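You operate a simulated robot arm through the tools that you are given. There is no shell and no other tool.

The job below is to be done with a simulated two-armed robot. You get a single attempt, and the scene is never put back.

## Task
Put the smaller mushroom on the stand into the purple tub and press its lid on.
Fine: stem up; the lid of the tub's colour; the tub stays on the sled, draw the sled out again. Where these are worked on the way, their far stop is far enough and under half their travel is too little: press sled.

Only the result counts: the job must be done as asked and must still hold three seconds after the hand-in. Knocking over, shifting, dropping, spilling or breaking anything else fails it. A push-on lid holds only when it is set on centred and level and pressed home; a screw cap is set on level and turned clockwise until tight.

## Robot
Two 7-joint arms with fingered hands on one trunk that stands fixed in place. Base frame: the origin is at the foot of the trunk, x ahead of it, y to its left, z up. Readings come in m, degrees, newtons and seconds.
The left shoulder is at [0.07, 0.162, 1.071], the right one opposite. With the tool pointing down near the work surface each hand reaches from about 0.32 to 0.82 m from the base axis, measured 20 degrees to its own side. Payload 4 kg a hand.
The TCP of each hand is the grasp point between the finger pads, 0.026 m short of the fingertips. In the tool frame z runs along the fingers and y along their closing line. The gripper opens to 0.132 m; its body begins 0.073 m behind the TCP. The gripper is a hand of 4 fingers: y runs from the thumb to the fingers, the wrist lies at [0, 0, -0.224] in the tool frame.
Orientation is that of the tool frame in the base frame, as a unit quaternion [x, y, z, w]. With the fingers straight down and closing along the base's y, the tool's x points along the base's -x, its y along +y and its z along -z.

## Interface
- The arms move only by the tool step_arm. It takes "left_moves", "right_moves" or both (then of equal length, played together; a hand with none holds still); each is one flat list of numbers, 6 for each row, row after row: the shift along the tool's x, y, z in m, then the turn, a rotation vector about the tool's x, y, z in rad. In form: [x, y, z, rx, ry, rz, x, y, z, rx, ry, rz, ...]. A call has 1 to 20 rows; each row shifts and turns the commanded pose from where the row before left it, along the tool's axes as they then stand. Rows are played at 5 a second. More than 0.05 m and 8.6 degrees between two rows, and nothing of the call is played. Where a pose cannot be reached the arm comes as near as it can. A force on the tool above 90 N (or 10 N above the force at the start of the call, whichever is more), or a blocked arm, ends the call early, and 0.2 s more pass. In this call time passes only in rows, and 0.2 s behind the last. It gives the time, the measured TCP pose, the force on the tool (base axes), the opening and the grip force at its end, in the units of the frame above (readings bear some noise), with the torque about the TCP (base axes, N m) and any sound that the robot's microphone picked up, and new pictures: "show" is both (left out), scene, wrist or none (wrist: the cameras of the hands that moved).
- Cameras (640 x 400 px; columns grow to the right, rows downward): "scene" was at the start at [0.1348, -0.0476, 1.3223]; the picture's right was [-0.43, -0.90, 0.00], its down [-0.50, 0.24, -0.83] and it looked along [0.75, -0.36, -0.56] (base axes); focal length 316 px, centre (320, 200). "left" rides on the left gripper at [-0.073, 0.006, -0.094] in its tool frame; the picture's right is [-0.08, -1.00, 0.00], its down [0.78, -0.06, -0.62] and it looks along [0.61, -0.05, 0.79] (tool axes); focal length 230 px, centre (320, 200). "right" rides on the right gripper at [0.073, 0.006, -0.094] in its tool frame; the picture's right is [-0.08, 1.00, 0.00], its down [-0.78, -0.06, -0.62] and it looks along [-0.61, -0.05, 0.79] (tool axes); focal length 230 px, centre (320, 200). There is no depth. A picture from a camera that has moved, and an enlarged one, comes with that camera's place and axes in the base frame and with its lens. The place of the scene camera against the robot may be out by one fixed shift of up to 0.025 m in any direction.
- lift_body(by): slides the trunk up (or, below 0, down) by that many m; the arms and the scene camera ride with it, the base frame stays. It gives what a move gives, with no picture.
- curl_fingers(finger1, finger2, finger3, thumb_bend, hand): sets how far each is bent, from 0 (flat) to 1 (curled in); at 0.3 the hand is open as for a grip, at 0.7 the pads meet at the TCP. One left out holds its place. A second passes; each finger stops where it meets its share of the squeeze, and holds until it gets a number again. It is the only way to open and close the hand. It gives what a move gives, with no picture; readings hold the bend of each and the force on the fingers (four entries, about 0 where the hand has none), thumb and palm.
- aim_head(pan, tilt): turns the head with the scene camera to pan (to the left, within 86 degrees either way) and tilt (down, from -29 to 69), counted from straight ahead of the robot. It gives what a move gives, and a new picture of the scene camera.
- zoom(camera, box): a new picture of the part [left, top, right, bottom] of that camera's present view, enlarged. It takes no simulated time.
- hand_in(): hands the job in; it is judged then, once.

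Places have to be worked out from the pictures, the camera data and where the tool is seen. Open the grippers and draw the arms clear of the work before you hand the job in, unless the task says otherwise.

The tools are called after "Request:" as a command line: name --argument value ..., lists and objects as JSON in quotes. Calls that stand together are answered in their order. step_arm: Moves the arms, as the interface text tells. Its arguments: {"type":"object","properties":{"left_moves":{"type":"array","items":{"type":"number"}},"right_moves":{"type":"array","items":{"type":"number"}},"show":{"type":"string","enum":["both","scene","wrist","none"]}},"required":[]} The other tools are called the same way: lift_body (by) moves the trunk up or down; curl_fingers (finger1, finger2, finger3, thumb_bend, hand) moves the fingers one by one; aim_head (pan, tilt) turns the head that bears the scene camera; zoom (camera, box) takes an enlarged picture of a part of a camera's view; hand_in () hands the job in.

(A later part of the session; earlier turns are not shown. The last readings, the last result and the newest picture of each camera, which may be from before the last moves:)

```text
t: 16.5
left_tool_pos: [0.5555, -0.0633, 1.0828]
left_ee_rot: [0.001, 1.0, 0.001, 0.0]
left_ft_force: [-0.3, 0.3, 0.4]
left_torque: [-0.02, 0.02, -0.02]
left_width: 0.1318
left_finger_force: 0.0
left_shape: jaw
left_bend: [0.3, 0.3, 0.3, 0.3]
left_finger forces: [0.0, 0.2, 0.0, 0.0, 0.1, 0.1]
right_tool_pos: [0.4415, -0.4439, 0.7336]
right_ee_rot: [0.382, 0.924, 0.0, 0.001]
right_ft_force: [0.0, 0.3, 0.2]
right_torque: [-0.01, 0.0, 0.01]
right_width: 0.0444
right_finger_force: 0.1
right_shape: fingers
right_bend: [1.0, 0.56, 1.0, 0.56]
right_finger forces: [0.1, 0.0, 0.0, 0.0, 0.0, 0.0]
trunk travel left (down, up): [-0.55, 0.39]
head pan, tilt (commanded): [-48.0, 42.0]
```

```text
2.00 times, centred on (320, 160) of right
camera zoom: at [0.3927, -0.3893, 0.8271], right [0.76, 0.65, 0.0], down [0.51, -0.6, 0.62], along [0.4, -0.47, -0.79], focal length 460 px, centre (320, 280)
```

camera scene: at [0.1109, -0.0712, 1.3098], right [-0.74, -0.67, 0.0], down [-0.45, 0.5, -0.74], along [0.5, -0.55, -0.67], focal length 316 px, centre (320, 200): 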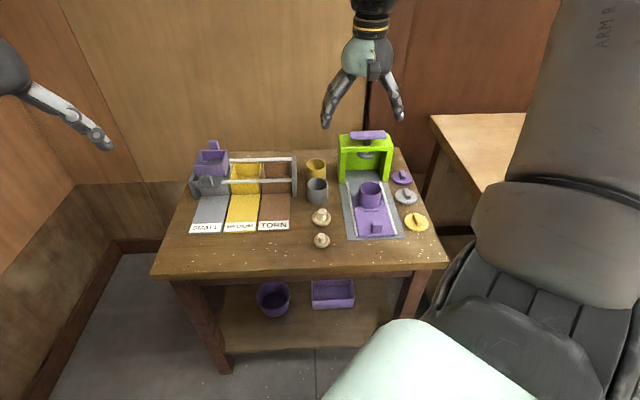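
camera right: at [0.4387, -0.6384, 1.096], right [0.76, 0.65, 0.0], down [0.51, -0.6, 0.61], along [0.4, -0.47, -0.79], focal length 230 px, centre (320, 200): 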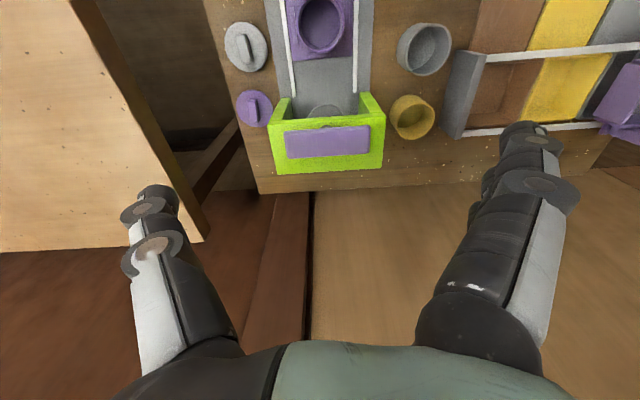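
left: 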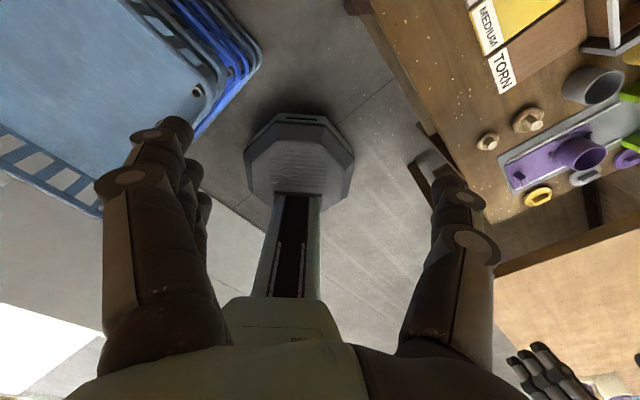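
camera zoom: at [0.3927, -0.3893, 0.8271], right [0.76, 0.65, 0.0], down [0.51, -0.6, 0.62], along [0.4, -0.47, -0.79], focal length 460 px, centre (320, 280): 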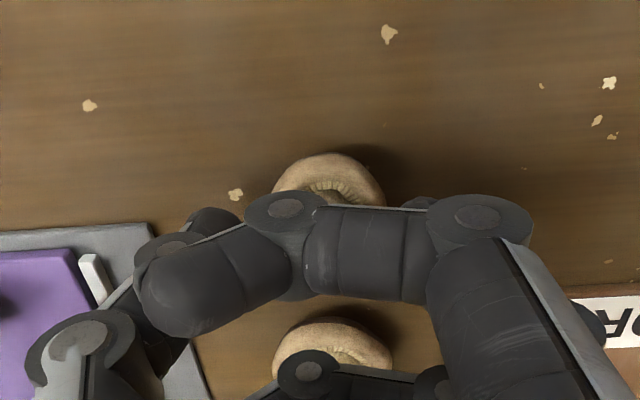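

The mushroom stands upright again, ~2.5 mm toward the finger side. I shift +2.5 mm in y, rise 7 mm and close with the thumb limited to 0.685.

Request:
step_arm --right_moves '[0, 0.0025, -0.004, 0, 0, 0, 0, 0, -0.003, 0, 0, 0]' --show "none"

Request:
curl_fingers --hand "right" --finger2 0.63 --thumb_bend 0.63

Request:
zoom --camera "scene" --box '[290, 200, 370, 250]'

```text
t: 17.1
left_tool_pos: [0.5558, -0.0631, 1.0817]
left_ee_rot: [0.0, 1.0, 0.0, 0.0]
left_ft_force: [-0.5, -1.1, 0.1]
left_torque: [0.0, 0.02, 0.02]
left_width: 0.132
left_finger_force: 0.1
left_shape: jaw
left_bend: [0.3, 0.3, 0.3, 0.3]
left_finger forces: [0.1, 0.1, 0.0, 0.0, 0.0, 0.0]
right_tool_pos: [0.4433, -0.4407, 0.7416]
right_ee_rot: [0.382, 0.924, -0.001, 0.0]
right_ft_force: [-0.5, 0.9, -1.1]
right_torque: [-0.03, 0.01, -0.01]
right_width: 0.0441
right_finger_force: 0.0
right_shape: fingers
right_bend: [1.0, 0.56, 1.0, 0.56]
right_finger forces: [0.1, 0.0, 0.0, 0.0, 0.0, 0.1]
trunk travel left (down, up): [-0.55, 0.39]
head pan, tilt (commanded): [-48.0, 42.0]
```

```text
t: 18.1
left_tool_pos: [0.556, -0.0633, 1.0812]
left_ee_rot: [0.0, 1.0, 0.0, 0.001]
left_ft_force: [0.4, -0.5, -0.1]
left_torque: [0.01, -0.04, -0.02]
left_width: 0.1318
left_finger_force: 0.2
left_shape: jaw
left_bend: [0.3, 0.3, 0.3, 0.3]
left_finger forces: [0.0, 0.1, 0.1, 0.1, 0.1, 0.1]
right_tool_pos: [0.4427, -0.4412, 0.7394]
right_ee_rot: [0.381, 0.925, 0.0, 0.0]
right_ft_force: [-0.3, 0.5, 0.8]
right_torque: [0.02, 0.01, 0.03]
right_width: 0.0412
right_finger_force: 0.1
right_shape: fingers
right_bend: [1.0, 0.63, 1.0, 0.63]
right_finger forces: [0.2, 0.0, 0.0, 0.1, 0.1, 0.1]
trunk travel left (down, up): [-0.55, 0.39]
head pan, tilt (commanded): [-48.0, 42.0]
```

```text
8.00 times, centred on (330, 225) of scene
camera zoom: at [0.1109, -0.0712, 1.3098], right [-0.74, -0.67, 0.0], down [-0.45, 0.5, -0.74], along [0.5, -0.55, -0.67], focal length 2525 px, centre (240, 0)
```

zoom: 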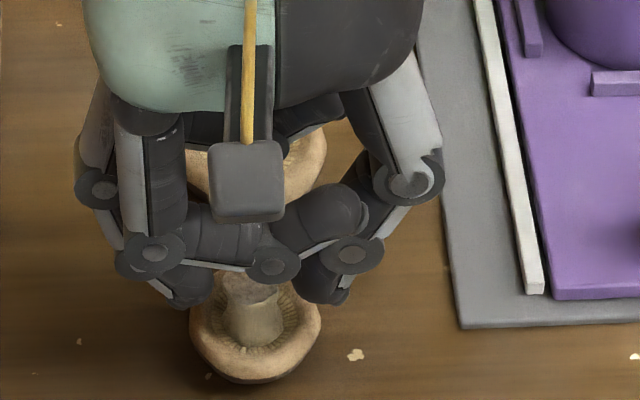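

Centred well with about 1 cm of stem between the tips. I go 2 mm lower and close fully with matched targets.

Request:
step_arm --right_moves '[0, 0, 0.003, 0, 0, 0]' --show "none"

Request:
curl_fingers --hand "right" --finger2 0.75 --thumb_bend 0.68

Request:
zoom --camera "scene" --box '[290, 200, 370, 250]'

```text
t: 18.5
left_tool_pos: [0.5546, -0.0616, 1.0817]
left_ee_rot: [0.0, 1.0, 0.0, -0.001]
left_ft_force: [-0.4, -0.4, -0.4]
left_torque: [0.0, 0.04, -0.01]
left_width: 0.1317
left_finger_force: 0.0
left_shape: jaw
left_bend: [0.3, 0.3, 0.3, 0.3]
left_finger forces: [0.0, 0.1, 0.0, 0.0, 0.0, 0.0]
right_tool_pos: [0.4428, -0.442, 0.7373]
right_ee_rot: [0.382, 0.924, 0.0, 0.0]
right_ft_force: [0.4, 0.2, 0.9]
right_torque: [0.02, 0.03, 0.02]
right_width: 0.0411
right_finger_force: 0.2
right_shape: fingers
right_bend: [1.0, 0.63, 1.0, 0.63]
right_finger forces: [0.1, 0.1, 0.0, 0.0, 0.0, 0.0]
trunk travel left (down, up): [-0.55, 0.39]
head pan, tilt (commanded): [-48.0, 42.0]
```

```text
t: 19.5
left_tool_pos: [0.556, -0.0631, 1.0808]
left_ee_rot: [0.0, 1.0, 0.0, 0.0]
left_ft_force: [-0.1, 0.1, 0.1]
left_torque: [0.0, 0.01, 0.01]
left_width: 0.1318
left_finger_force: 0.0
left_shape: jaw
left_bend: [0.3, 0.3, 0.3, 0.3]
left_finger forces: [0.0, 0.0, 0.0, 0.0, 0.1, 0.1]
right_tool_pos: [0.4424, -0.441, 0.7372]
right_ee_rot: [0.382, 0.924, 0.0, 0.001]
right_ft_force: [0.0, 0.1, 2.8]
right_torque: [-0.01, -0.01, 0.01]
right_width: 0.04
right_finger_force: 4.1
right_shape: fingers
right_bend: [1.0, 0.72, 1.0, 0.67]
right_finger forces: [0.1, 4.4, 0.0, 0.0, 3.6, 0.0]
trunk travel left (down, up): [-0.55, 0.39]
head pan, tilt (commanded): [-48.0, 42.0]
```

```text
8.00 times, centred on (330, 225) of scene
camera zoom: at [0.1107, -0.0709, 1.3099], right [-0.74, -0.67, 0.0], down [-0.45, 0.5, -0.74], along [0.5, -0.55, -0.67], focal length 2525 px, centre (240, 0)
```

zoom: 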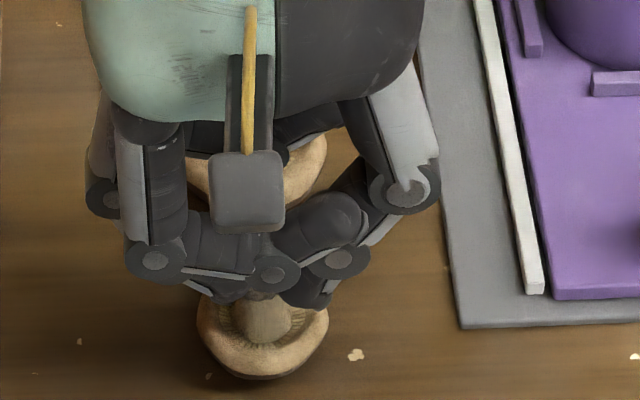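

Grip forces are ~4 N each. I lift 5 cm and inspect the hang again.

Request:
step_arm --right_moves '[0, 0, -0.01, 0, 0, 0, 0, 0, -0.02, 0, 0, 0, 0, 0, -0.025, 0, 0, 0]' --show "none"

Request:
zoom --camera "scene" --box '[300, 190, 360, 232]'

Request:
zoom --camera "right" --box '[270, 120, 370, 180]'

```text
t: 20.3
left_tool_pos: [0.5548, -0.0612, 1.0817]
left_ee_rot: [0.0, 1.0, 0.0, 0.001]
left_ft_force: [-0.2, 0.2, -0.3]
left_torque: [-0.02, 0.0, -0.01]
left_width: 0.1317
left_finger_force: 0.0
left_shape: jaw
left_bend: [0.3, 0.3, 0.3, 0.3]
left_finger forces: [0.0, 0.1, 0.0, 0.0, 0.0, 0.1]
right_tool_pos: [0.4449, -0.441, 0.7933]
right_ee_rot: [0.382, 0.924, 0.0, 0.0]
right_ft_force: [-0.4, -0.3, -0.3]
right_torque: [-0.02, 0.02, -0.02]
right_width: 0.0397
right_finger_force: 0.1
right_shape: fingers
right_bend: [1.0, 0.74, 1.0, 0.68]
right_finger forces: [0.0, 0.1, 0.1, 0.0, 0.0, 0.1]
trunk travel left (down, up): [-0.55, 0.39]
head pan, tilt (commanded): [-48.0, 42.0]
```

```text
9.52 times, centred on (330, 211) of scene
camera zoom: at [0.1104, -0.0708, 1.3099], right [-0.74, -0.67, 0.0], down [-0.45, 0.5, -0.74], along [0.5, -0.55, -0.67], focal length 3006 px, centre (225, 95)
```

zoom: 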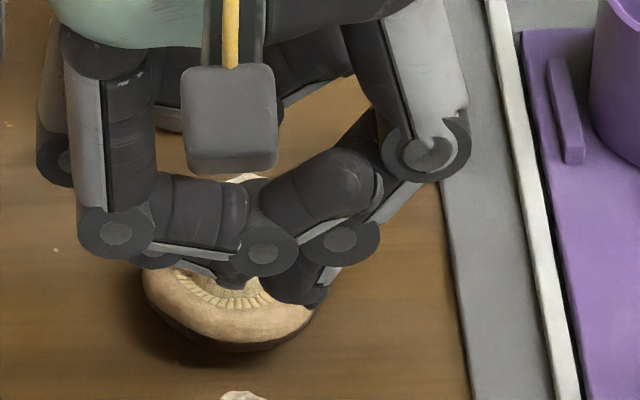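

```text
6.40 times, centred on (320, 150) of right
camera zoom: at [0.3952, -0.3874, 0.8872], right [0.76, 0.65, 0.0], down [0.51, -0.6, 0.62], along [0.4, -0.47, -0.79], focal length 1472 px, centre (320, 520)
```

zoom: 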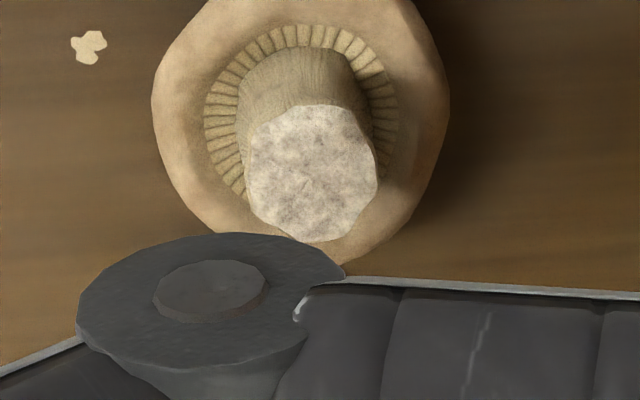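

The grip was too high and slipped off; the mushroom still stands upright on the table. Let me locate it precisely again before a deeper regrip.

Request:
zoom --camera "scene" --box '[300, 215, 360, 255]'

Request:
zoom --camera "right" --box '[240, 70, 400, 180]'

```text
10.00 times, centred on (330, 235) of scene
camera zoom: at [0.1104, -0.0708, 1.3099], right [-0.74, -0.67, 0.0], down [-0.45, 0.5, -0.74], along [0.5, -0.55, -0.67], focal length 3156 px, centre (220, -150)
```

zoom: 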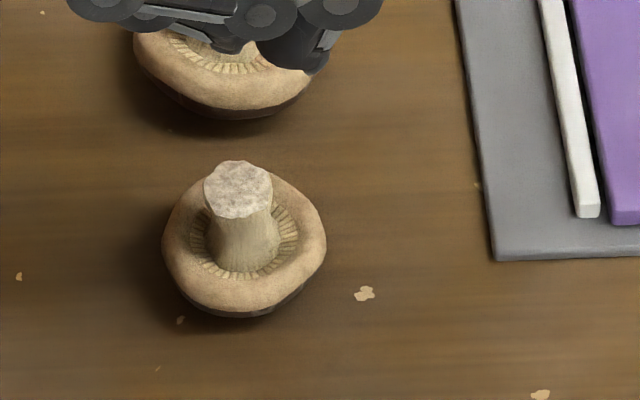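

```text
3.64 times, centred on (320, 125) of right
camera zoom: at [0.3952, -0.3874, 0.8872], right [0.76, 0.65, 0.0], down [0.51, -0.6, 0.62], along [0.4, -0.47, -0.79], focal length 837 px, centre (320, 473)
```

zoom: 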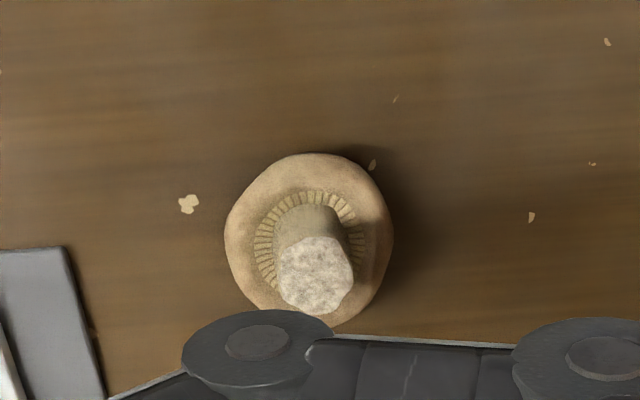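

It shifted ~5 mm forward. I open to 0.57, correct 5.5 mm forward and 1.5 mm toward the thumb, and descend to TCP z≈0.729 for a deep grip.

Request:
curl_fingers --hand "right" --finger2 0.57 --thumb_bend 0.57

Request:
step_arm --right_moves '[-0.0055, -0.0015, 0.0, 0, 0, 0, 0, 0, 0.025, 0, 0, 0, 0, 0, 0.025, 0, 0, 0, 0, 0, 0.014, 0, 0, 0]' --show "none"

Request:
zoom --camera "scene" --box '[295, 205, 355, 250]'

Request:
zoom --camera "right" --box '[200, 60, 440, 260]'

```text
t: 21.3
left_tool_pos: [0.5551, -0.0614, 1.081]
left_ee_rot: [-0.001, 1.0, 0.0, 0.0]
left_ft_force: [1.0, -0.1, -0.1]
left_torque: [0.02, -0.02, 0.0]
left_width: 0.1318
left_finger_force: 0.0
left_shape: jaw
left_bend: [0.3, 0.3, 0.3, 0.3]
left_finger forces: [0.1, 0.0, 0.1, 0.1, 0.0, 0.0]
right_tool_pos: [0.4451, -0.4424, 0.7931]
right_ee_rot: [0.381, 0.924, 0.0, 0.0]
right_ft_force: [0.0, -0.3, 0.3]
right_torque: [0.02, 0.02, -0.02]
right_width: 0.0443
right_finger_force: 0.1
right_shape: fingers
right_bend: [1.0, 0.56, 1.0, 0.56]
right_finger forces: [0.1, 0.0, 0.1, 0.0, 0.0, 0.0]
trunk travel left (down, up): [-0.55, 0.39]
head pan, tilt (commanded): [-48.0, 42.0]
```

```text
t: 22.3
left_tool_pos: [0.5554, -0.0625, 1.0813]
left_ee_rot: [0.0, 1.0, 0.001, 0.001]
left_ft_force: [0.9, 0.6, 0.7]
left_torque: [0.03, 0.0, 0.01]
left_width: 0.1319
left_finger_force: 0.1
left_shape: jaw
left_bend: [0.3, 0.3, 0.3, 0.3]
left_finger forces: [0.0, 0.0, 0.0, 0.0, 0.0, 0.0]
right_tool_pos: [0.4465, -0.4484, 0.7272]
right_ee_rot: [0.382, 0.924, 0.001, 0.0]
right_ft_force: [0.0, 0.0, 0.1]
right_torque: [0.02, 0.01, 0.03]
right_width: 0.0444
right_finger_force: 0.1
right_shape: fingers
right_bend: [1.0, 0.56, 1.0, 0.56]
right_finger forces: [0.1, 0.1, 0.0, 0.0, 0.0, 0.1]
trunk travel left (down, up): [-0.55, 0.39]
head pan, tilt (commanded): [-48.0, 42.0]
```

```text
8.89 times, centred on (325, 228) of scene
camera zoom: at [0.1111, -0.0713, 1.3098], right [-0.74, -0.67, 0.0], down [-0.45, 0.5, -0.74], along [0.5, -0.55, -0.67], focal length 2805 px, centre (276, -44)
```

zoom: 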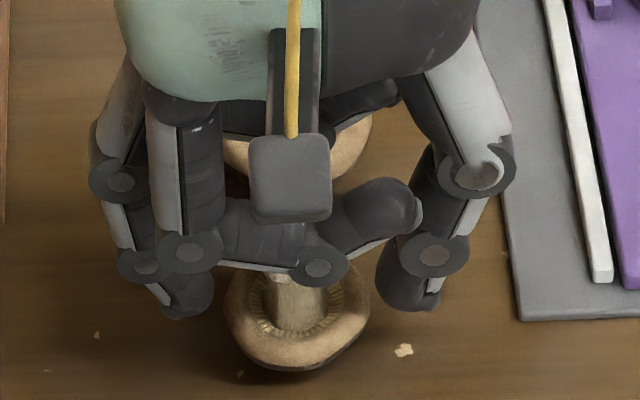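

```text
2.00 times, centred on (320, 160) of right
camera zoom: at [0.3976, -0.3935, 0.8212], right [0.76, 0.65, 0.0], down [0.51, -0.6, 0.62], along [0.4, -0.47, -0.79], focal length 460 px, centre (320, 280)
```

zoom: 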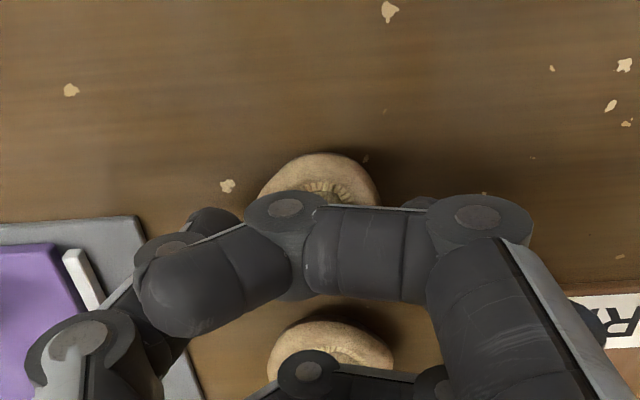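

Aligned and deep. I close symmetrically in two stages.

Request:
curl_fingers --hand "right" --finger2 0.64 --thumb_bend 0.66

Request:
curl_fingers --hand "right" --finger2 0.75 --thumb_bend 0.7

Request:
zoom --camera "scene" --box '[295, 205, 355, 250]'

```text
t: 23.3
left_tool_pos: [0.5559, -0.0622, 1.0824]
left_ee_rot: [0.0, 1.0, -0.001, 0.0]
left_ft_force: [0.0, 0.3, 0.0]
left_torque: [-0.02, -0.02, -0.04]
left_width: 0.1318
left_finger_force: 0.0
left_shape: jaw
left_bend: [0.3, 0.3, 0.3, 0.3]
left_finger forces: [0.0, 0.0, 0.0, 0.0, 0.0, 0.0]
right_tool_pos: [0.4461, -0.449, 0.728]
right_ee_rot: [0.382, 0.924, 0.0, 0.0]
right_ft_force: [-0.3, -0.2, 0.0]
right_torque: [-0.02, -0.01, -0.02]
right_width: 0.0404
right_finger_force: 0.5
right_shape: fingers
right_bend: [1.0, 0.64, 1.0, 0.66]
right_finger forces: [0.1, 0.0, 0.0, 0.0, 0.2, 0.1]
trunk travel left (down, up): [-0.55, 0.39]
head pan, tilt (commanded): [-48.0, 42.0]
```

```text
t: 24.3
left_tool_pos: [0.5551, -0.0631, 1.0813]
left_ee_rot: [0.0, 1.0, 0.0, 0.0]
left_ft_force: [-0.1, -0.5, 0.6]
left_torque: [0.0, 0.0, 0.01]
left_width: 0.1318
left_finger_force: 0.0
left_shape: jaw
left_bend: [0.3, 0.3, 0.3, 0.3]
left_finger forces: [0.0, 0.0, 0.1, 0.0, 0.0, 0.0]
right_tool_pos: [0.4462, -0.4485, 0.7281]
right_ee_rot: [0.382, 0.924, -0.001, 0.001]
right_ft_force: [0.4, -0.8, -0.3]
right_torque: [-0.02, 0.0, -0.03]
right_width: 0.0395
right_finger_force: 3.7
right_shape: fingers
right_bend: [1.0, 0.65, 1.0, 0.68]
right_finger forces: [0.1, 3.8, 0.1, 0.0, 3.8, 0.0]
trunk travel left (down, up): [-0.55, 0.39]
head pan, tilt (commanded): [-48.0, 42.0]
```

```text
8.89 times, centred on (325, 228) of scene
camera zoom: at [0.1109, -0.0712, 1.3098], right [-0.74, -0.67, 0.0], down [-0.45, 0.5, -0.74], along [0.5, -0.55, -0.67], focal length 2805 px, centre (276, -44)
```

zoom: 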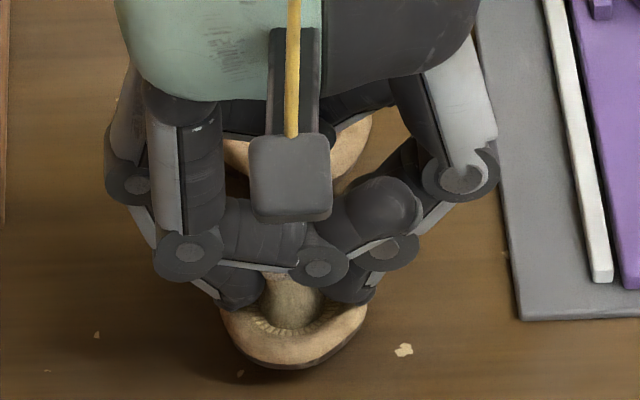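

Symmetric grip now (3.8 N each). Lift 6 cm and check.

Request:
step_arm --right_moves '[0, 0, -0.01, 0, 0, 0, 0, 0, -0.02, 0, 0, 0, 0, 0, -0.03, 0, 0, 0]' --show "none"

Request:
zoom --camera "scene" --box '[295, 190, 355, 235]'

Request:
zoom --camera "right" --box '[270, 120, 370, 180]'

```text
t: 25.1
left_tool_pos: [0.5532, -0.0623, 1.0827]
left_ee_rot: [0.0, 1.0, -0.001, 0.0]
left_ft_force: [-0.4, 0.0, 0.3]
left_torque: [0.01, -0.03, -0.03]
left_width: 0.1318
left_finger_force: 0.0
left_shape: jaw
left_bend: [0.3, 0.3, 0.3, 0.3]
left_finger forces: [0.0, 0.1, 0.0, 0.1, 0.0, 0.0]
right_tool_pos: [0.4464, -0.4478, 0.7898]
right_ee_rot: [0.382, 0.924, 0.0, -0.001]
right_ft_force: [0.1, 0.2, 0.2]
right_torque: [0.04, -0.02, 0.0]
right_width: 0.0396
right_finger_force: 3.9
right_shape: fingers
right_bend: [1.0, 0.65, 1.0, 0.68]
right_finger forces: [0.1, 3.9, 0.0, 0.0, 3.8, 0.0]
trunk travel left (down, up): [-0.55, 0.39]
head pan, tilt (commanded): [-48.0, 42.0]
```

```text
8.89 times, centred on (325, 212) of scene
camera zoom: at [0.1102, -0.0707, 1.3099], right [-0.74, -0.67, 0.0], down [-0.45, 0.5, -0.74], along [0.5, -0.55, -0.67], focal length 2805 px, centre (276, 89)
```

zoom: 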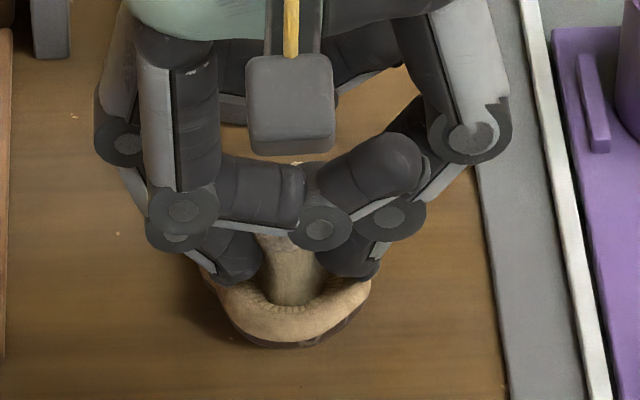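

```text
6.40 times, centred on (320, 150) of right
camera zoom: at [0.3979, -0.3936, 0.8831], right [0.76, 0.65, 0.0], down [0.51, -0.6, 0.62], along [0.4, -0.47, -0.79], focal length 1472 px, centre (320, 520)
```

zoom: 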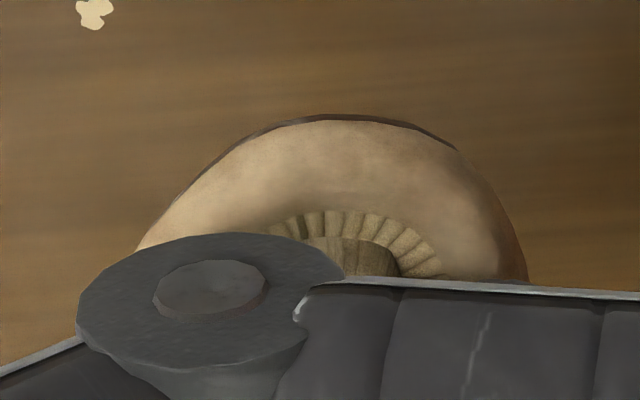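

The mushroom now hangs nearly upright, bottom ≈5 cm below the TCP. I raise to z≈0.83 and carry it over the tub.

Request:
step_arm --right_moves '[0, 0, -0.02, 0, 0, 0, 0, 0, -0.02, 0, 0, 0, -0.026, -0.0282, 0, 0, 0, 0, -0.026, -0.0282, 0, 0, 0, 0, -0.026, -0.0282, 0, 0, 0, 0, -0.026, -0.0282, 0, 0, 0, 0, -0.026, -0.0282, 0, 0, 0, 0]' --show "none"

Request:
zoom --camera "scene" --box '[320, 140, 420, 240]'

Request:
zoom --camera "right" --box '[200, 20, 440, 240]'

```text
t: 26.7
left_tool_pos: [0.5558, -0.0629, 1.0809]
left_ee_rot: [-0.001, 1.0, 0.0, 0.0]
left_ft_force: [0.5, 0.7, 0.1]
left_torque: [0.01, 0.05, -0.01]
left_width: 0.132
left_finger_force: 0.1
left_shape: jaw
left_bend: [0.3, 0.3, 0.3, 0.3]
left_finger forces: [0.0, 0.0, 0.0, 0.1, 0.0, 0.0]
right_tool_pos: [0.4416, -0.6412, 0.8287]
right_ee_rot: [0.382, 0.924, 0.001, 0.0]
right_ft_force: [0.1, -0.4, -0.1]
right_torque: [0.06, -0.01, 0.03]
right_width: 0.0395
right_finger_force: 3.9
right_shape: fingers
right_bend: [1.0, 0.65, 1.0, 0.68]
right_finger forces: [0.0, 3.8, 0.1, 0.0, 3.8, 0.1]
trunk travel left (down, up): [-0.55, 0.39]
head pan, tilt (commanded): [-48.0, 42.0]
```

```text
4.00 times, centred on (370, 190) of scene
camera zoom: at [0.1113, -0.0718, 1.3098], right [-0.74, -0.67, 0.0], down [-0.45, 0.5, -0.74], along [0.5, -0.55, -0.67], focal length 1262 px, centre (120, 240)
```

zoom: 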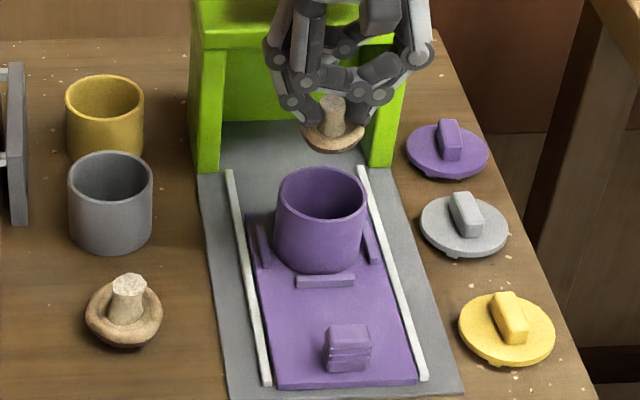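

```text
1.82 times, centred on (320, 130) of right
camera zoom: at [0.3927, -0.5862, 0.9229], right [0.76, 0.65, 0.0], down [0.51, -0.6, 0.62], along [0.4, -0.47, -0.79], focal length 418 px, centre (320, 327)
```

zoom: 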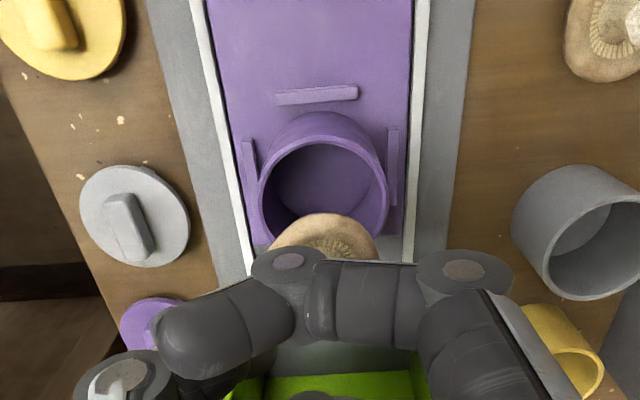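

The mushroom is within ~2 mm of the tub's axis in both views. I shift back 2 mm, 1 mm left and descend so the cap enters the tub, stopping with the tips just at the rim.

Request:
step_arm --right_moves '[0.002, 0.001, 0.02, 0, 0, 0, 0, 0, 0.02, 0, 0, 0]' --show "none"

Request:
zoom --camera "scene" --box '[340, 160, 400, 210]'

Request:
zoom --camera "right" --box '[240, 60, 400, 170]'

```text
t: 27.3
left_tool_pos: [0.555, -0.0629, 1.0826]
left_ee_rot: [0.0, 1.0, -0.001, 0.0]
left_ft_force: [-0.2, -0.6, 0.8]
left_torque: [-0.01, -0.01, 0.0]
left_width: 0.132
left_finger_force: 0.1
left_shape: jaw
left_bend: [0.3, 0.3, 0.3, 0.3]
left_finger forces: [0.0, 0.0, 0.1, 0.1, 0.1, 0.0]
right_tool_pos: [0.4392, -0.6368, 0.7879]
right_ee_rot: [0.383, 0.924, 0.001, 0.001]
right_ft_force: [-0.5, -0.3, -0.5]
right_torque: [0.02, -0.03, 0.0]
right_width: 0.0397
right_finger_force: 3.9
right_shape: fingers
right_bend: [1.0, 0.65, 1.0, 0.68]
right_finger forces: [0.0, 3.8, 0.1, 0.1, 3.8, 0.1]
trunk travel left (down, up): [-0.55, 0.39]
head pan, tilt (commanded): [-48.0, 42.0]
```

```text
8.00 times, centred on (370, 185) of scene
camera zoom: at [0.1113, -0.0717, 1.3098], right [-0.74, -0.67, 0.0], down [-0.45, 0.5, -0.74], along [0.5, -0.55, -0.67], focal length 2525 px, centre (-80, 320)
```

zoom: 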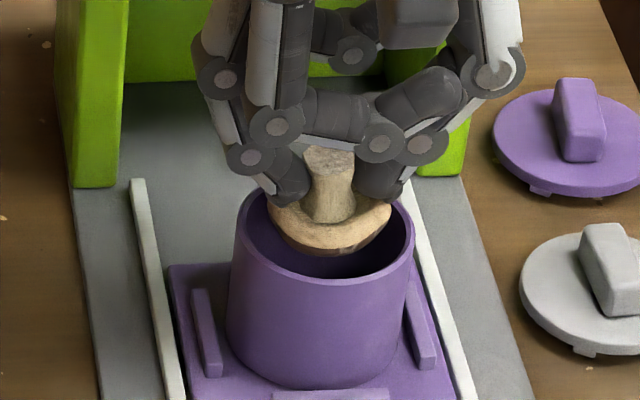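

```text
3.64 times, centred on (320, 115) of right
camera zoom: at [0.3902, -0.5818, 0.8814], right [0.76, 0.65, 0.0], down [0.51, -0.6, 0.62], along [0.4, -0.47, -0.79], focal length 837 px, centre (320, 509)
```

zoom: 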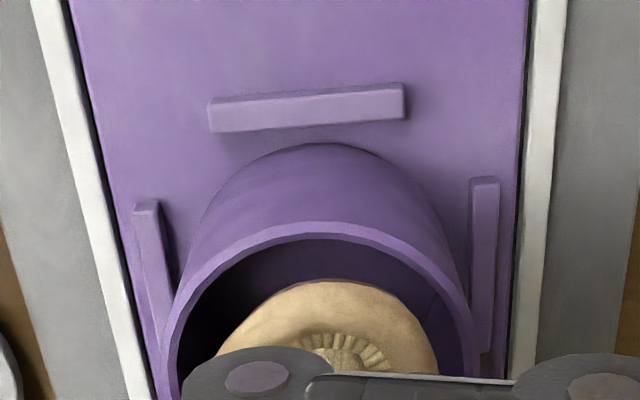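

Laterally aligned; both views say the mushroom is ~5 mm too near. I shift 5 mm forward and check again before lowering.

Request:
step_arm --right_moves '[-0.005, 0, 0.006, 0, 0, 0]' --show "none"

Request:
zoom --camera "scene" --box '[340, 160, 400, 210]'

Request:
zoom --camera "right" --box '[240, 60, 400, 170]'

```text
t: 27.7
left_tool_pos: [0.5563, -0.0636, 1.0808]
left_ee_rot: [0.0, 1.0, 0.0, 0.0]
left_ft_force: [-0.2, 0.5, -0.7]
left_torque: [-0.01, 0.0, -0.04]
left_width: 0.1318
left_finger_force: 0.1
left_shape: jaw
left_bend: [0.3, 0.3, 0.3, 0.3]
left_finger forces: [0.1, 0.0, 0.1, 0.0, 0.0, 0.1]
right_tool_pos: [0.443, -0.6415, 0.7805]
right_ee_rot: [0.382, 0.924, 0.0, 0.0]
right_ft_force: [-0.6, -0.5, 0.3]
right_torque: [-0.02, 0.04, -0.02]
right_width: 0.0397
right_finger_force: 3.6
right_shape: fingers
right_bend: [1.0, 0.65, 1.0, 0.68]
right_finger forces: [0.0, 3.8, 0.0, 0.0, 3.8, 0.1]
trunk travel left (down, up): [-0.55, 0.39]
head pan, tilt (commanded): [-48.0, 42.0]
```

```text
8.00 times, centred on (370, 185) of scene
camera zoom: at [0.1115, -0.0719, 1.3097], right [-0.74, -0.67, 0.0], down [-0.45, 0.5, -0.74], along [0.5, -0.55, -0.67], focal length 2525 px, centre (-80, 320)
```

zoom: 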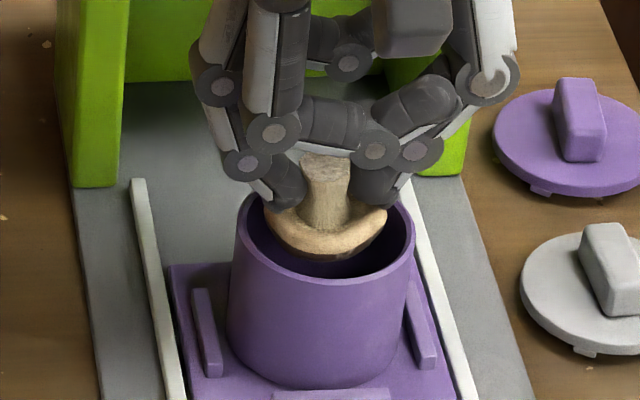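

```text
3.64 times, centred on (320, 115) of right
camera zoom: at [0.3935, -0.5855, 0.8747], right [0.76, 0.65, 0.0], down [0.51, -0.6, 0.62], along [0.4, -0.47, -0.79], focal length 837 px, centre (320, 509)
```

zoom: 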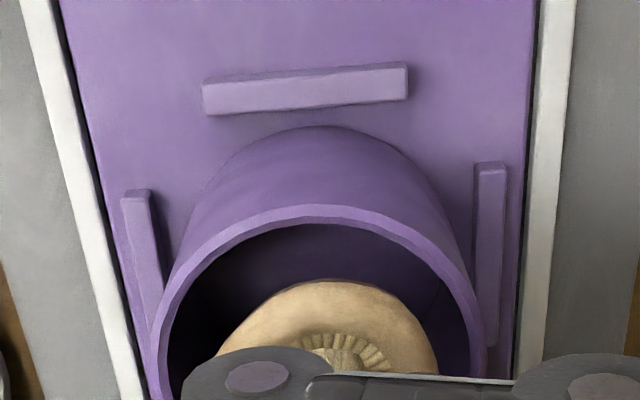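

Now well centred (within ~1.5 mm). I shift 1 mm right and lower further 13 mm in small steps watching the force.

Request:
step_arm --right_moves '[0, -0.001, 0.005, 0, 0, 0, 0, 0, 0.004, 0, 0, 0, 0, 0, 0.004, 0, 0, 0]' --show "none"

Request:
zoom --camera "scene" --box '[340, 160, 400, 210]'

Request:
zoom --camera "right" --box '[240, 60, 400, 170]'

```text
t: 28.5
left_tool_pos: [0.5548, -0.062, 1.0816]
left_ee_rot: [0.0, 1.0, 0.0, 0.0]
left_ft_force: [0.3, 0.6, 0.1]
left_torque: [0.0, -0.01, -0.02]
left_width: 0.1318
left_finger_force: 0.1
left_shape: jaw
left_bend: [0.3, 0.3, 0.3, 0.3]
left_finger forces: [0.1, 0.0, 0.0, 0.1, 0.0, 0.1]
right_tool_pos: [0.4404, -0.641, 0.7698]
right_ee_rot: [0.382, 0.924, 0.0, 0.0]
right_ft_force: [-0.3, 0.0, 0.2]
right_torque: [-0.01, 0.01, 0.04]
right_width: 0.0396
right_finger_force: 4.0
right_shape: fingers
right_bend: [1.0, 0.65, 1.0, 0.68]
right_finger forces: [0.0, 3.8, 0.0, 0.0, 3.8, 0.1]
trunk travel left (down, up): [-0.55, 0.39]
head pan, tilt (commanded): [-48.0, 42.0]
```

```text
8.00 times, centred on (370, 185) of scene
camera zoom: at [0.1109, -0.0712, 1.3098], right [-0.74, -0.67, 0.0], down [-0.45, 0.5, -0.74], along [0.5, -0.55, -0.67], focal length 2525 px, centre (-80, 320)
```

zoom: 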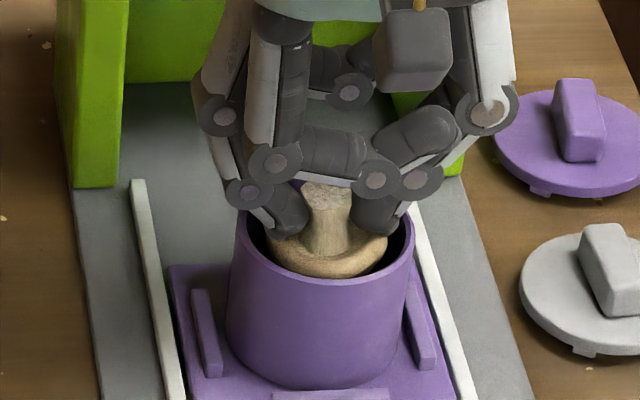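

```text
3.64 times, centred on (320, 115) of right
camera zoom: at [0.392, -0.5863, 0.8633], right [0.76, 0.65, 0.0], down [0.51, -0.6, 0.62], along [0.4, -0.47, -0.79], focal length 837 px, centre (320, 509)
```

zoom: 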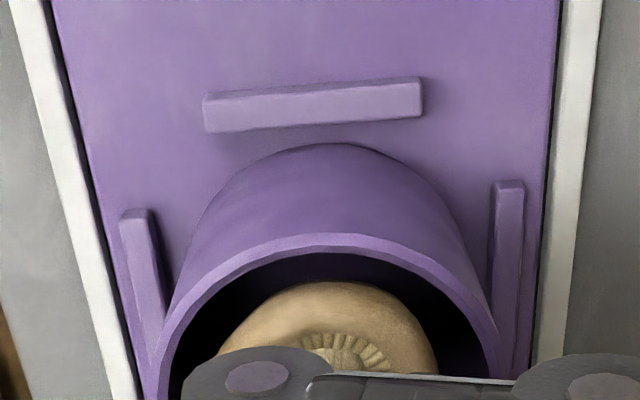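

Clear of the rim so far. I lower 6 mm more, then release by small increments so the stem slides down guided by the tips.

Request:
step_arm --right_moves '[0, 0, 0.003, 0, 0, 0, 0, 0, 0.003, 0, 0, 0]' --show "none"

Request:
zoom --camera "scene" --box '[340, 160, 400, 210]'

```text
t: 29.1
left_tool_pos: [0.5547, -0.0625, 1.0825]
left_ee_rot: [0.001, 1.0, 0.0, 0.0]
left_ft_force: [-0.5, 0.6, -0.6]
left_torque: [-0.01, 0.01, 0.02]
left_width: 0.1317
left_finger_force: 0.0
left_shape: jaw
left_bend: [0.3, 0.3, 0.3, 0.3]
left_finger forces: [0.0, 0.1, 0.1, 0.0, 0.1, 0.0]
right_tool_pos: [0.4397, -0.6413, 0.764]
right_ee_rot: [0.383, 0.924, 0.0, 0.0]
right_ft_force: [0.7, -0.2, 0.0]
right_torque: [0.03, 0.0, 0.02]
right_width: 0.0397
right_finger_force: 3.7
right_shape: fingers
right_bend: [1.0, 0.65, 1.0, 0.68]
right_finger forces: [0.0, 3.9, 0.0, 0.1, 3.9, 0.1]
trunk travel left (down, up): [-0.55, 0.39]
head pan, tilt (commanded): [-48.0, 42.0]
```

```text
8.00 times, centred on (370, 185) of scene
camera zoom: at [0.111, -0.0714, 1.3098], right [-0.74, -0.67, 0.0], down [-0.45, 0.5, -0.74], along [0.5, -0.55, -0.67], focal length 2525 px, centre (-80, 320)
```

zoom: 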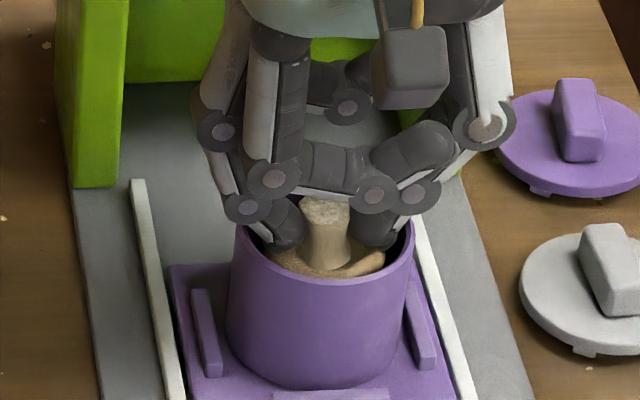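

Request:
curl_fingers --hand "right" --finger2 0.635 --thumb_bend 0.66

Request:
zoom --camera "scene" --box '[340, 160, 400, 210]'

```text
t: 30.1
left_tool_pos: [0.5548, -0.0622, 1.0811]
left_ee_rot: [0.0, 1.0, 0.001, 0.0]
left_ft_force: [0.3, -0.4, 0.1]
left_torque: [-0.03, 0.02, -0.02]
left_width: 0.1318
left_finger_force: 0.1
left_shape: jaw
left_bend: [0.3, 0.3, 0.3, 0.3]
left_finger forces: [0.1, 0.0, 0.0, 0.0, 0.0, 0.0]
right_tool_pos: [0.4406, -0.6399, 0.764]
right_ee_rot: [0.382, 0.924, 0.0, 0.001]
right_ft_force: [-0.2, -0.4, 0.0]
right_torque: [0.0, -0.05, -0.03]
right_width: 0.0402
right_finger_force: 0.3
right_shape: fingers
right_bend: [1.0, 0.63, 1.0, 0.66]
right_finger forces: [0.1, 0.3, 0.0, 0.0, 0.2, 0.0]
trunk travel left (down, up): [-0.55, 0.39]
head pan, tilt (commanded): [-48.0, 42.0]
```

```text
8.00 times, centred on (370, 185) of scene
camera zoom: at [0.1109, -0.0713, 1.3098], right [-0.74, -0.67, 0.0], down [-0.45, 0.5, -0.74], along [0.5, -0.55, -0.67], focal length 2525 px, centre (-80, 320)
```

zoom: 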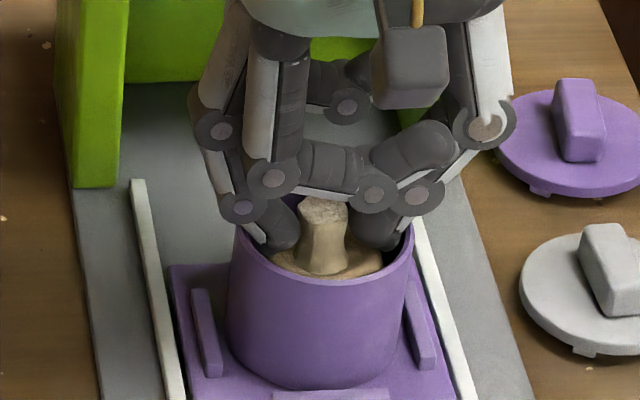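

Barely held now (0.3 N). I open a little more so it slides down.

Request:
curl_fingers --hand "right" --finger2 0.615 --thumb_bend 0.64

Request:
zoom --camera "scene" --box '[340, 160, 400, 210]'

```text
t: 31.1
left_tool_pos: [0.555, -0.0625, 1.0819]
left_ee_rot: [0.0, 1.0, 0.0, 0.0]
left_ft_force: [-0.5, 0.3, -0.6]
left_torque: [-0.01, 0.0, -0.01]
left_width: 0.1321
left_finger_force: 0.1
left_shape: jaw
left_bend: [0.3, 0.3, 0.3, 0.3]
left_finger forces: [0.1, 0.1, 0.0, 0.0, 0.0, 0.1]
right_tool_pos: [0.4413, -0.6403, 0.7639]
right_ee_rot: [0.382, 0.924, 0.0, 0.0]
right_ft_force: [0.4, 0.5, 1.6]
right_torque: [0.01, 0.0, -0.03]
right_width: 0.0403
right_finger_force: 2.0
right_shape: fingers
right_bend: [1.0, 0.63, 1.0, 0.65]
right_finger forces: [0.1, 2.2, 0.1, 0.0, 2.1, 0.0]
trunk travel left (down, up): [-0.55, 0.39]
head pan, tilt (commanded): [-48.0, 42.0]
```

```text
8.00 times, centred on (370, 185) of scene
camera zoom: at [0.1108, -0.071, 1.3099], right [-0.74, -0.67, 0.0], down [-0.45, 0.5, -0.74], along [0.5, -0.55, -0.67], focal length 2525 px, centre (-80, 320)
```

zoom: 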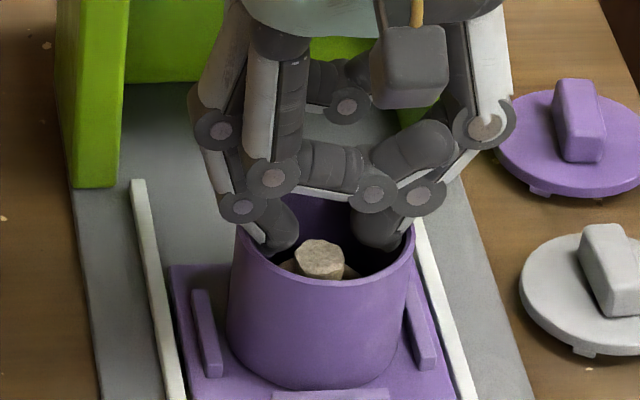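

It dropped in, stem up; the opened digits now press on the tub's inner wall. I close them slightly to free the wall, then lift straight up.

Request:
curl_fingers --hand "right" --finger2 0.65 --thumb_bend 0.675

Request:
step_arm --right_moves '[0, 0, -0.005, 0, 0, 0, 0, 0, -0.01, 0, 0, 0, 0, 0, -0.02, 0, 0, 0, 0, 0, -0.03, 0, 0, 0, 0, 0, -0.04, 0, 0, 0]' --show "none"

Request:
zoom --camera "scene" --box '[320, 140, 420, 240]'

Request:
zoom --camera "right" --box '[200, 20, 440, 240]'

```text
t: 32.1
left_tool_pos: [0.5559, -0.0626, 1.0821]
left_ee_rot: [-0.001, 1.0, 0.001, 0.0]
left_ft_force: [-0.3, 0.9, -0.4]
left_torque: [-0.01, 0.01, 0.0]
left_width: 0.1318
left_finger_force: 0.0
left_shape: jaw
left_bend: [0.3, 0.3, 0.3, 0.3]
left_finger forces: [0.0, 0.0, 0.1, 0.1, 0.0, 0.0]
right_tool_pos: [0.441, -0.6407, 0.7641]
right_ee_rot: [0.382, 0.924, 0.0, -0.001]
right_ft_force: [0.0, -0.1, 0.6]
right_torque: [0.03, -0.03, -0.03]
right_width: 0.0397
right_finger_force: 0.1
right_shape: fingers
right_bend: [1.0, 0.65, 1.0, 0.67]
right_finger forces: [0.0, 0.0, 0.0, 0.0, 0.0, 0.0]
trunk travel left (down, up): [-0.55, 0.39]
head pan, tilt (commanded): [-48.0, 42.0]
```

```text
t: 33.3
left_tool_pos: [0.5551, -0.0625, 1.0808]
left_ee_rot: [0.0, 1.0, 0.0, 0.0]
left_ft_force: [-0.3, 0.1, 0.2]
left_torque: [-0.01, -0.01, 0.05]
left_width: 0.1317
left_finger_force: 0.0
left_shape: jaw
left_bend: [0.3, 0.3, 0.3, 0.3]
left_finger forces: [0.0, 0.0, 0.1, 0.1, 0.0, 0.0]
right_tool_pos: [0.4413, -0.6403, 0.8691]
right_ee_rot: [0.381, 0.924, -0.001, 0.0]
right_ft_force: [0.3, 0.7, 0.0]
right_torque: [0.0, -0.02, 0.01]
right_width: 0.0398
right_finger_force: 0.1
right_shape: fingers
right_bend: [1.0, 0.65, 1.0, 0.67]
right_finger forces: [0.0, 0.1, 0.0, 0.0, 0.0, 0.1]
trunk travel left (down, up): [-0.55, 0.39]
head pan, tilt (commanded): [-48.0, 42.0]
```

```text
4.00 times, centred on (370, 190) of scene
camera zoom: at [0.1105, -0.0701, 1.3099], right [-0.74, -0.67, 0.0], down [-0.45, 0.5, -0.74], along [0.5, -0.55, -0.67], focal length 1262 px, centre (120, 240)
```

zoom: 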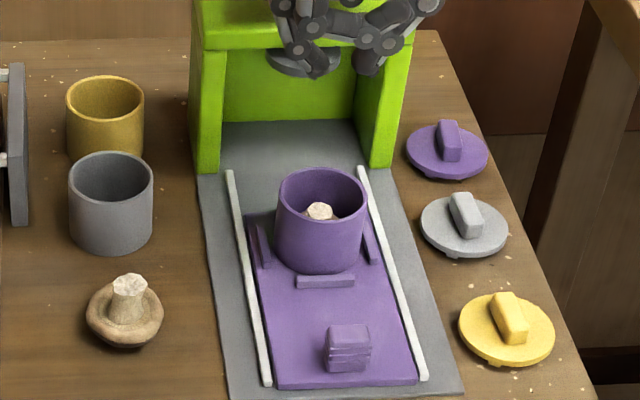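

```text
1.82 times, centred on (320, 130) of right
camera zoom: at [0.3927, -0.5858, 0.9614], right [0.76, 0.65, 0.0], down [0.51, -0.6, 0.62], along [0.4, -0.47, -0.79], focal length 418 px, centre (320, 327)
```

zoom: 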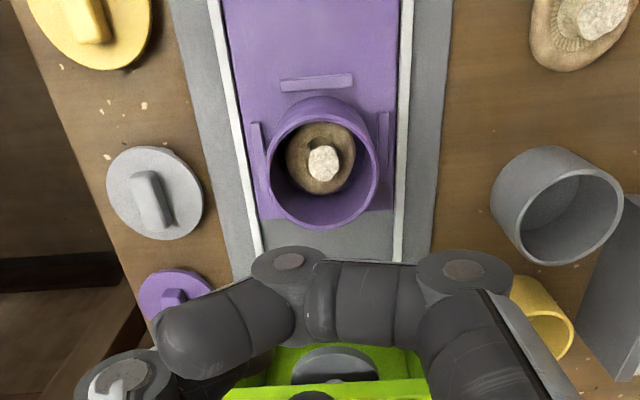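

Mushroom sits upright in the tub. Next the purple lid: I zoom in to see its grip ridge and surroundings.

Request:
zoom --camera "scene" --box '[380, 155, 440, 205]'

Request:
zoom --camera "right" --box '[200, 110, 300, 210]'

```text
8.00 times, centred on (410, 180) of scene
camera zoom: at [0.1105, -0.0701, 1.3099], right [-0.74, -0.67, 0.0], down [-0.45, 0.5, -0.74], along [0.5, -0.55, -0.67], focal length 2525 px, centre (-400, 360)
```

zoom: 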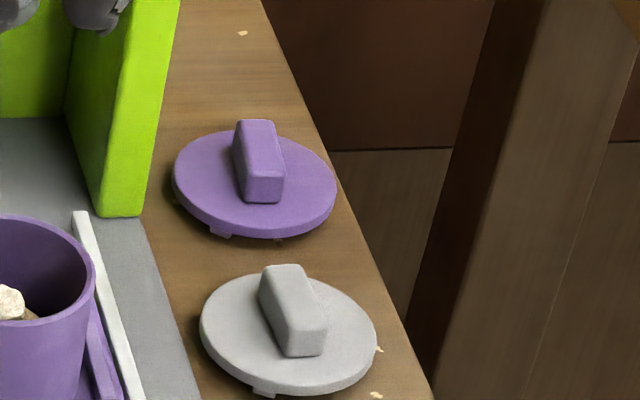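

```text
4.00 times, centred on (250, 160) of right
camera zoom: at [0.3927, -0.5858, 0.9614], right [0.76, 0.65, 0.0], down [0.51, -0.6, 0.62], along [0.4, -0.47, -0.79], focal length 920 px, centre (600, 360)
```

zoom: 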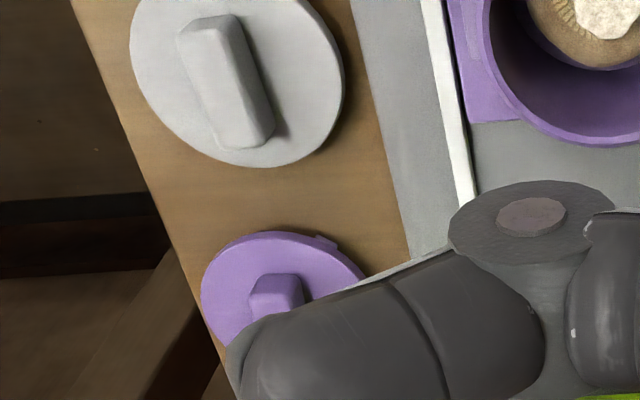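

The lid's ridge runs at heading ≈-52° and sits only ~5 cm from the press post, so I'll need a hand tilted away from the press. First I hover above the lid (z≈0.91) with yaw adjusted by 7° to test reach and measure it from the wrist camera.

Request:
step_arm --right_moves '[0, 0, -0.02, 0, 0, 0, 0, 0, -0.02, 0, 0, 0, -0.0268, -0.0303, 0, 0, 0, 0, -0.0268, -0.0303, 0, 0, 0, 0, -0.0268, -0.0303, 0, 0, 0, 0, -0.0268, -0.0303, 0, 0, 0, 0, 0, 0, 0, 0, 0, 0.122]' --show "both"

```text
t: 34.9
left_tool_pos: [0.5546, -0.0626, 1.0797]
left_ee_rot: [0.0, 1.0, 0.001, 0.0]
left_ft_force: [0.5, 0.5, -0.4]
left_torque: [-0.04, 0.02, 0.02]
left_width: 0.1319
left_finger_force: 0.2
left_shape: jaw
left_bend: [0.3, 0.3, 0.3, 0.3]
left_finger forces: [0.0, 0.0, 0.0, 0.1, 0.1, 0.1]
right_tool_pos: [0.4325, -0.8014, 0.9103]
right_ee_rot: [0.437, 0.899, -0.001, 0.001]
right_ft_force: [-0.4, 0.3, -1.1]
right_torque: [-0.03, -0.01, 0.01]
right_width: 0.0401
right_finger_force: 0.1
right_shape: fingers
right_bend: [1.0, 0.65, 1.0, 0.67]
right_finger forces: [0.0, 0.0, 0.0, 0.0, 0.0, 0.0]
trunk travel left (down, up): [-0.55, 0.39]
head pan, tilt (commanded): [-48.0, 42.0]
camera scene: at [0.1106, -0.07, 1.31], right [-0.74, -0.67, 0.0], down [-0.45, 0.5, -0.74], along [0.5, -0.55, -0.67], focal length 316 px, centre (320, 200)
camera right: at [0.3906, -0.7413, 1.004], right [0.83, 0.55, 0.0], down [0.44, -0.65, 0.62], along [0.34, -0.51, -0.79], focal length 230 px, centre (320, 200)
```

scene: 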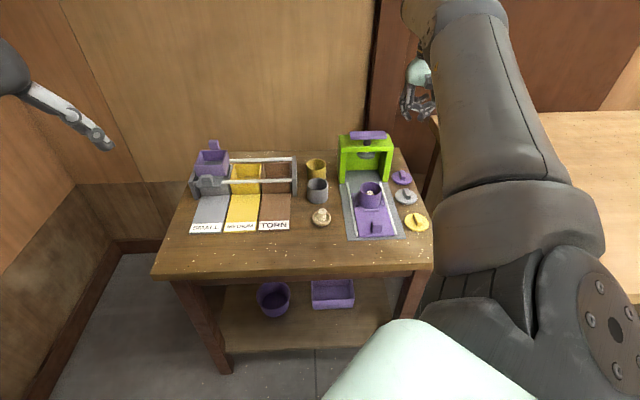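
right: 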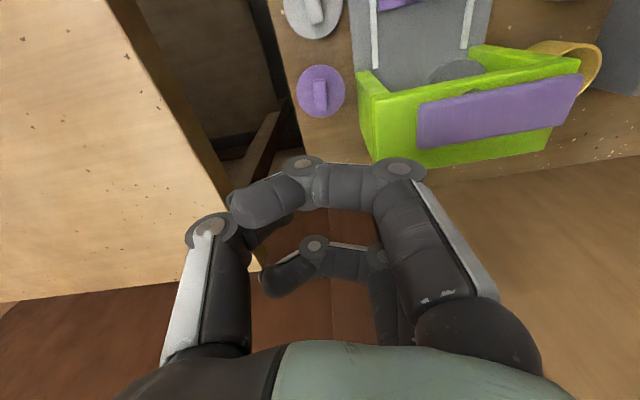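

Reach is fine with the tool straight down. I zoom in on the lid to measure it.

Request:
zoom --camera "right" --box '[270, 40, 390, 140]'

```text
4.00 times, centred on (330, 90) of right
camera zoom: at [0.3906, -0.7413, 1.004], right [0.83, 0.55, 0.0], down [0.44, -0.65, 0.62], along [0.34, -0.51, -0.79], focal length 920 px, centre (280, 640)
```

zoom: 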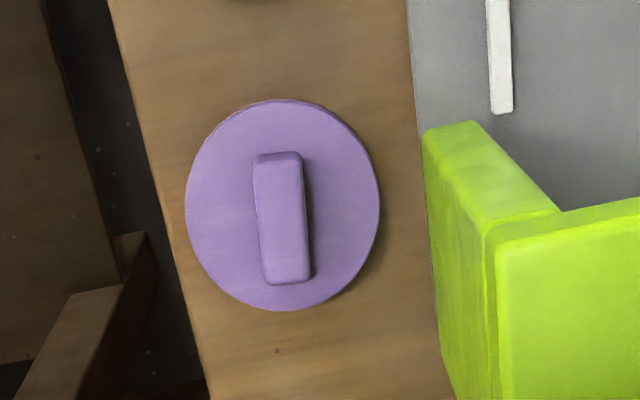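

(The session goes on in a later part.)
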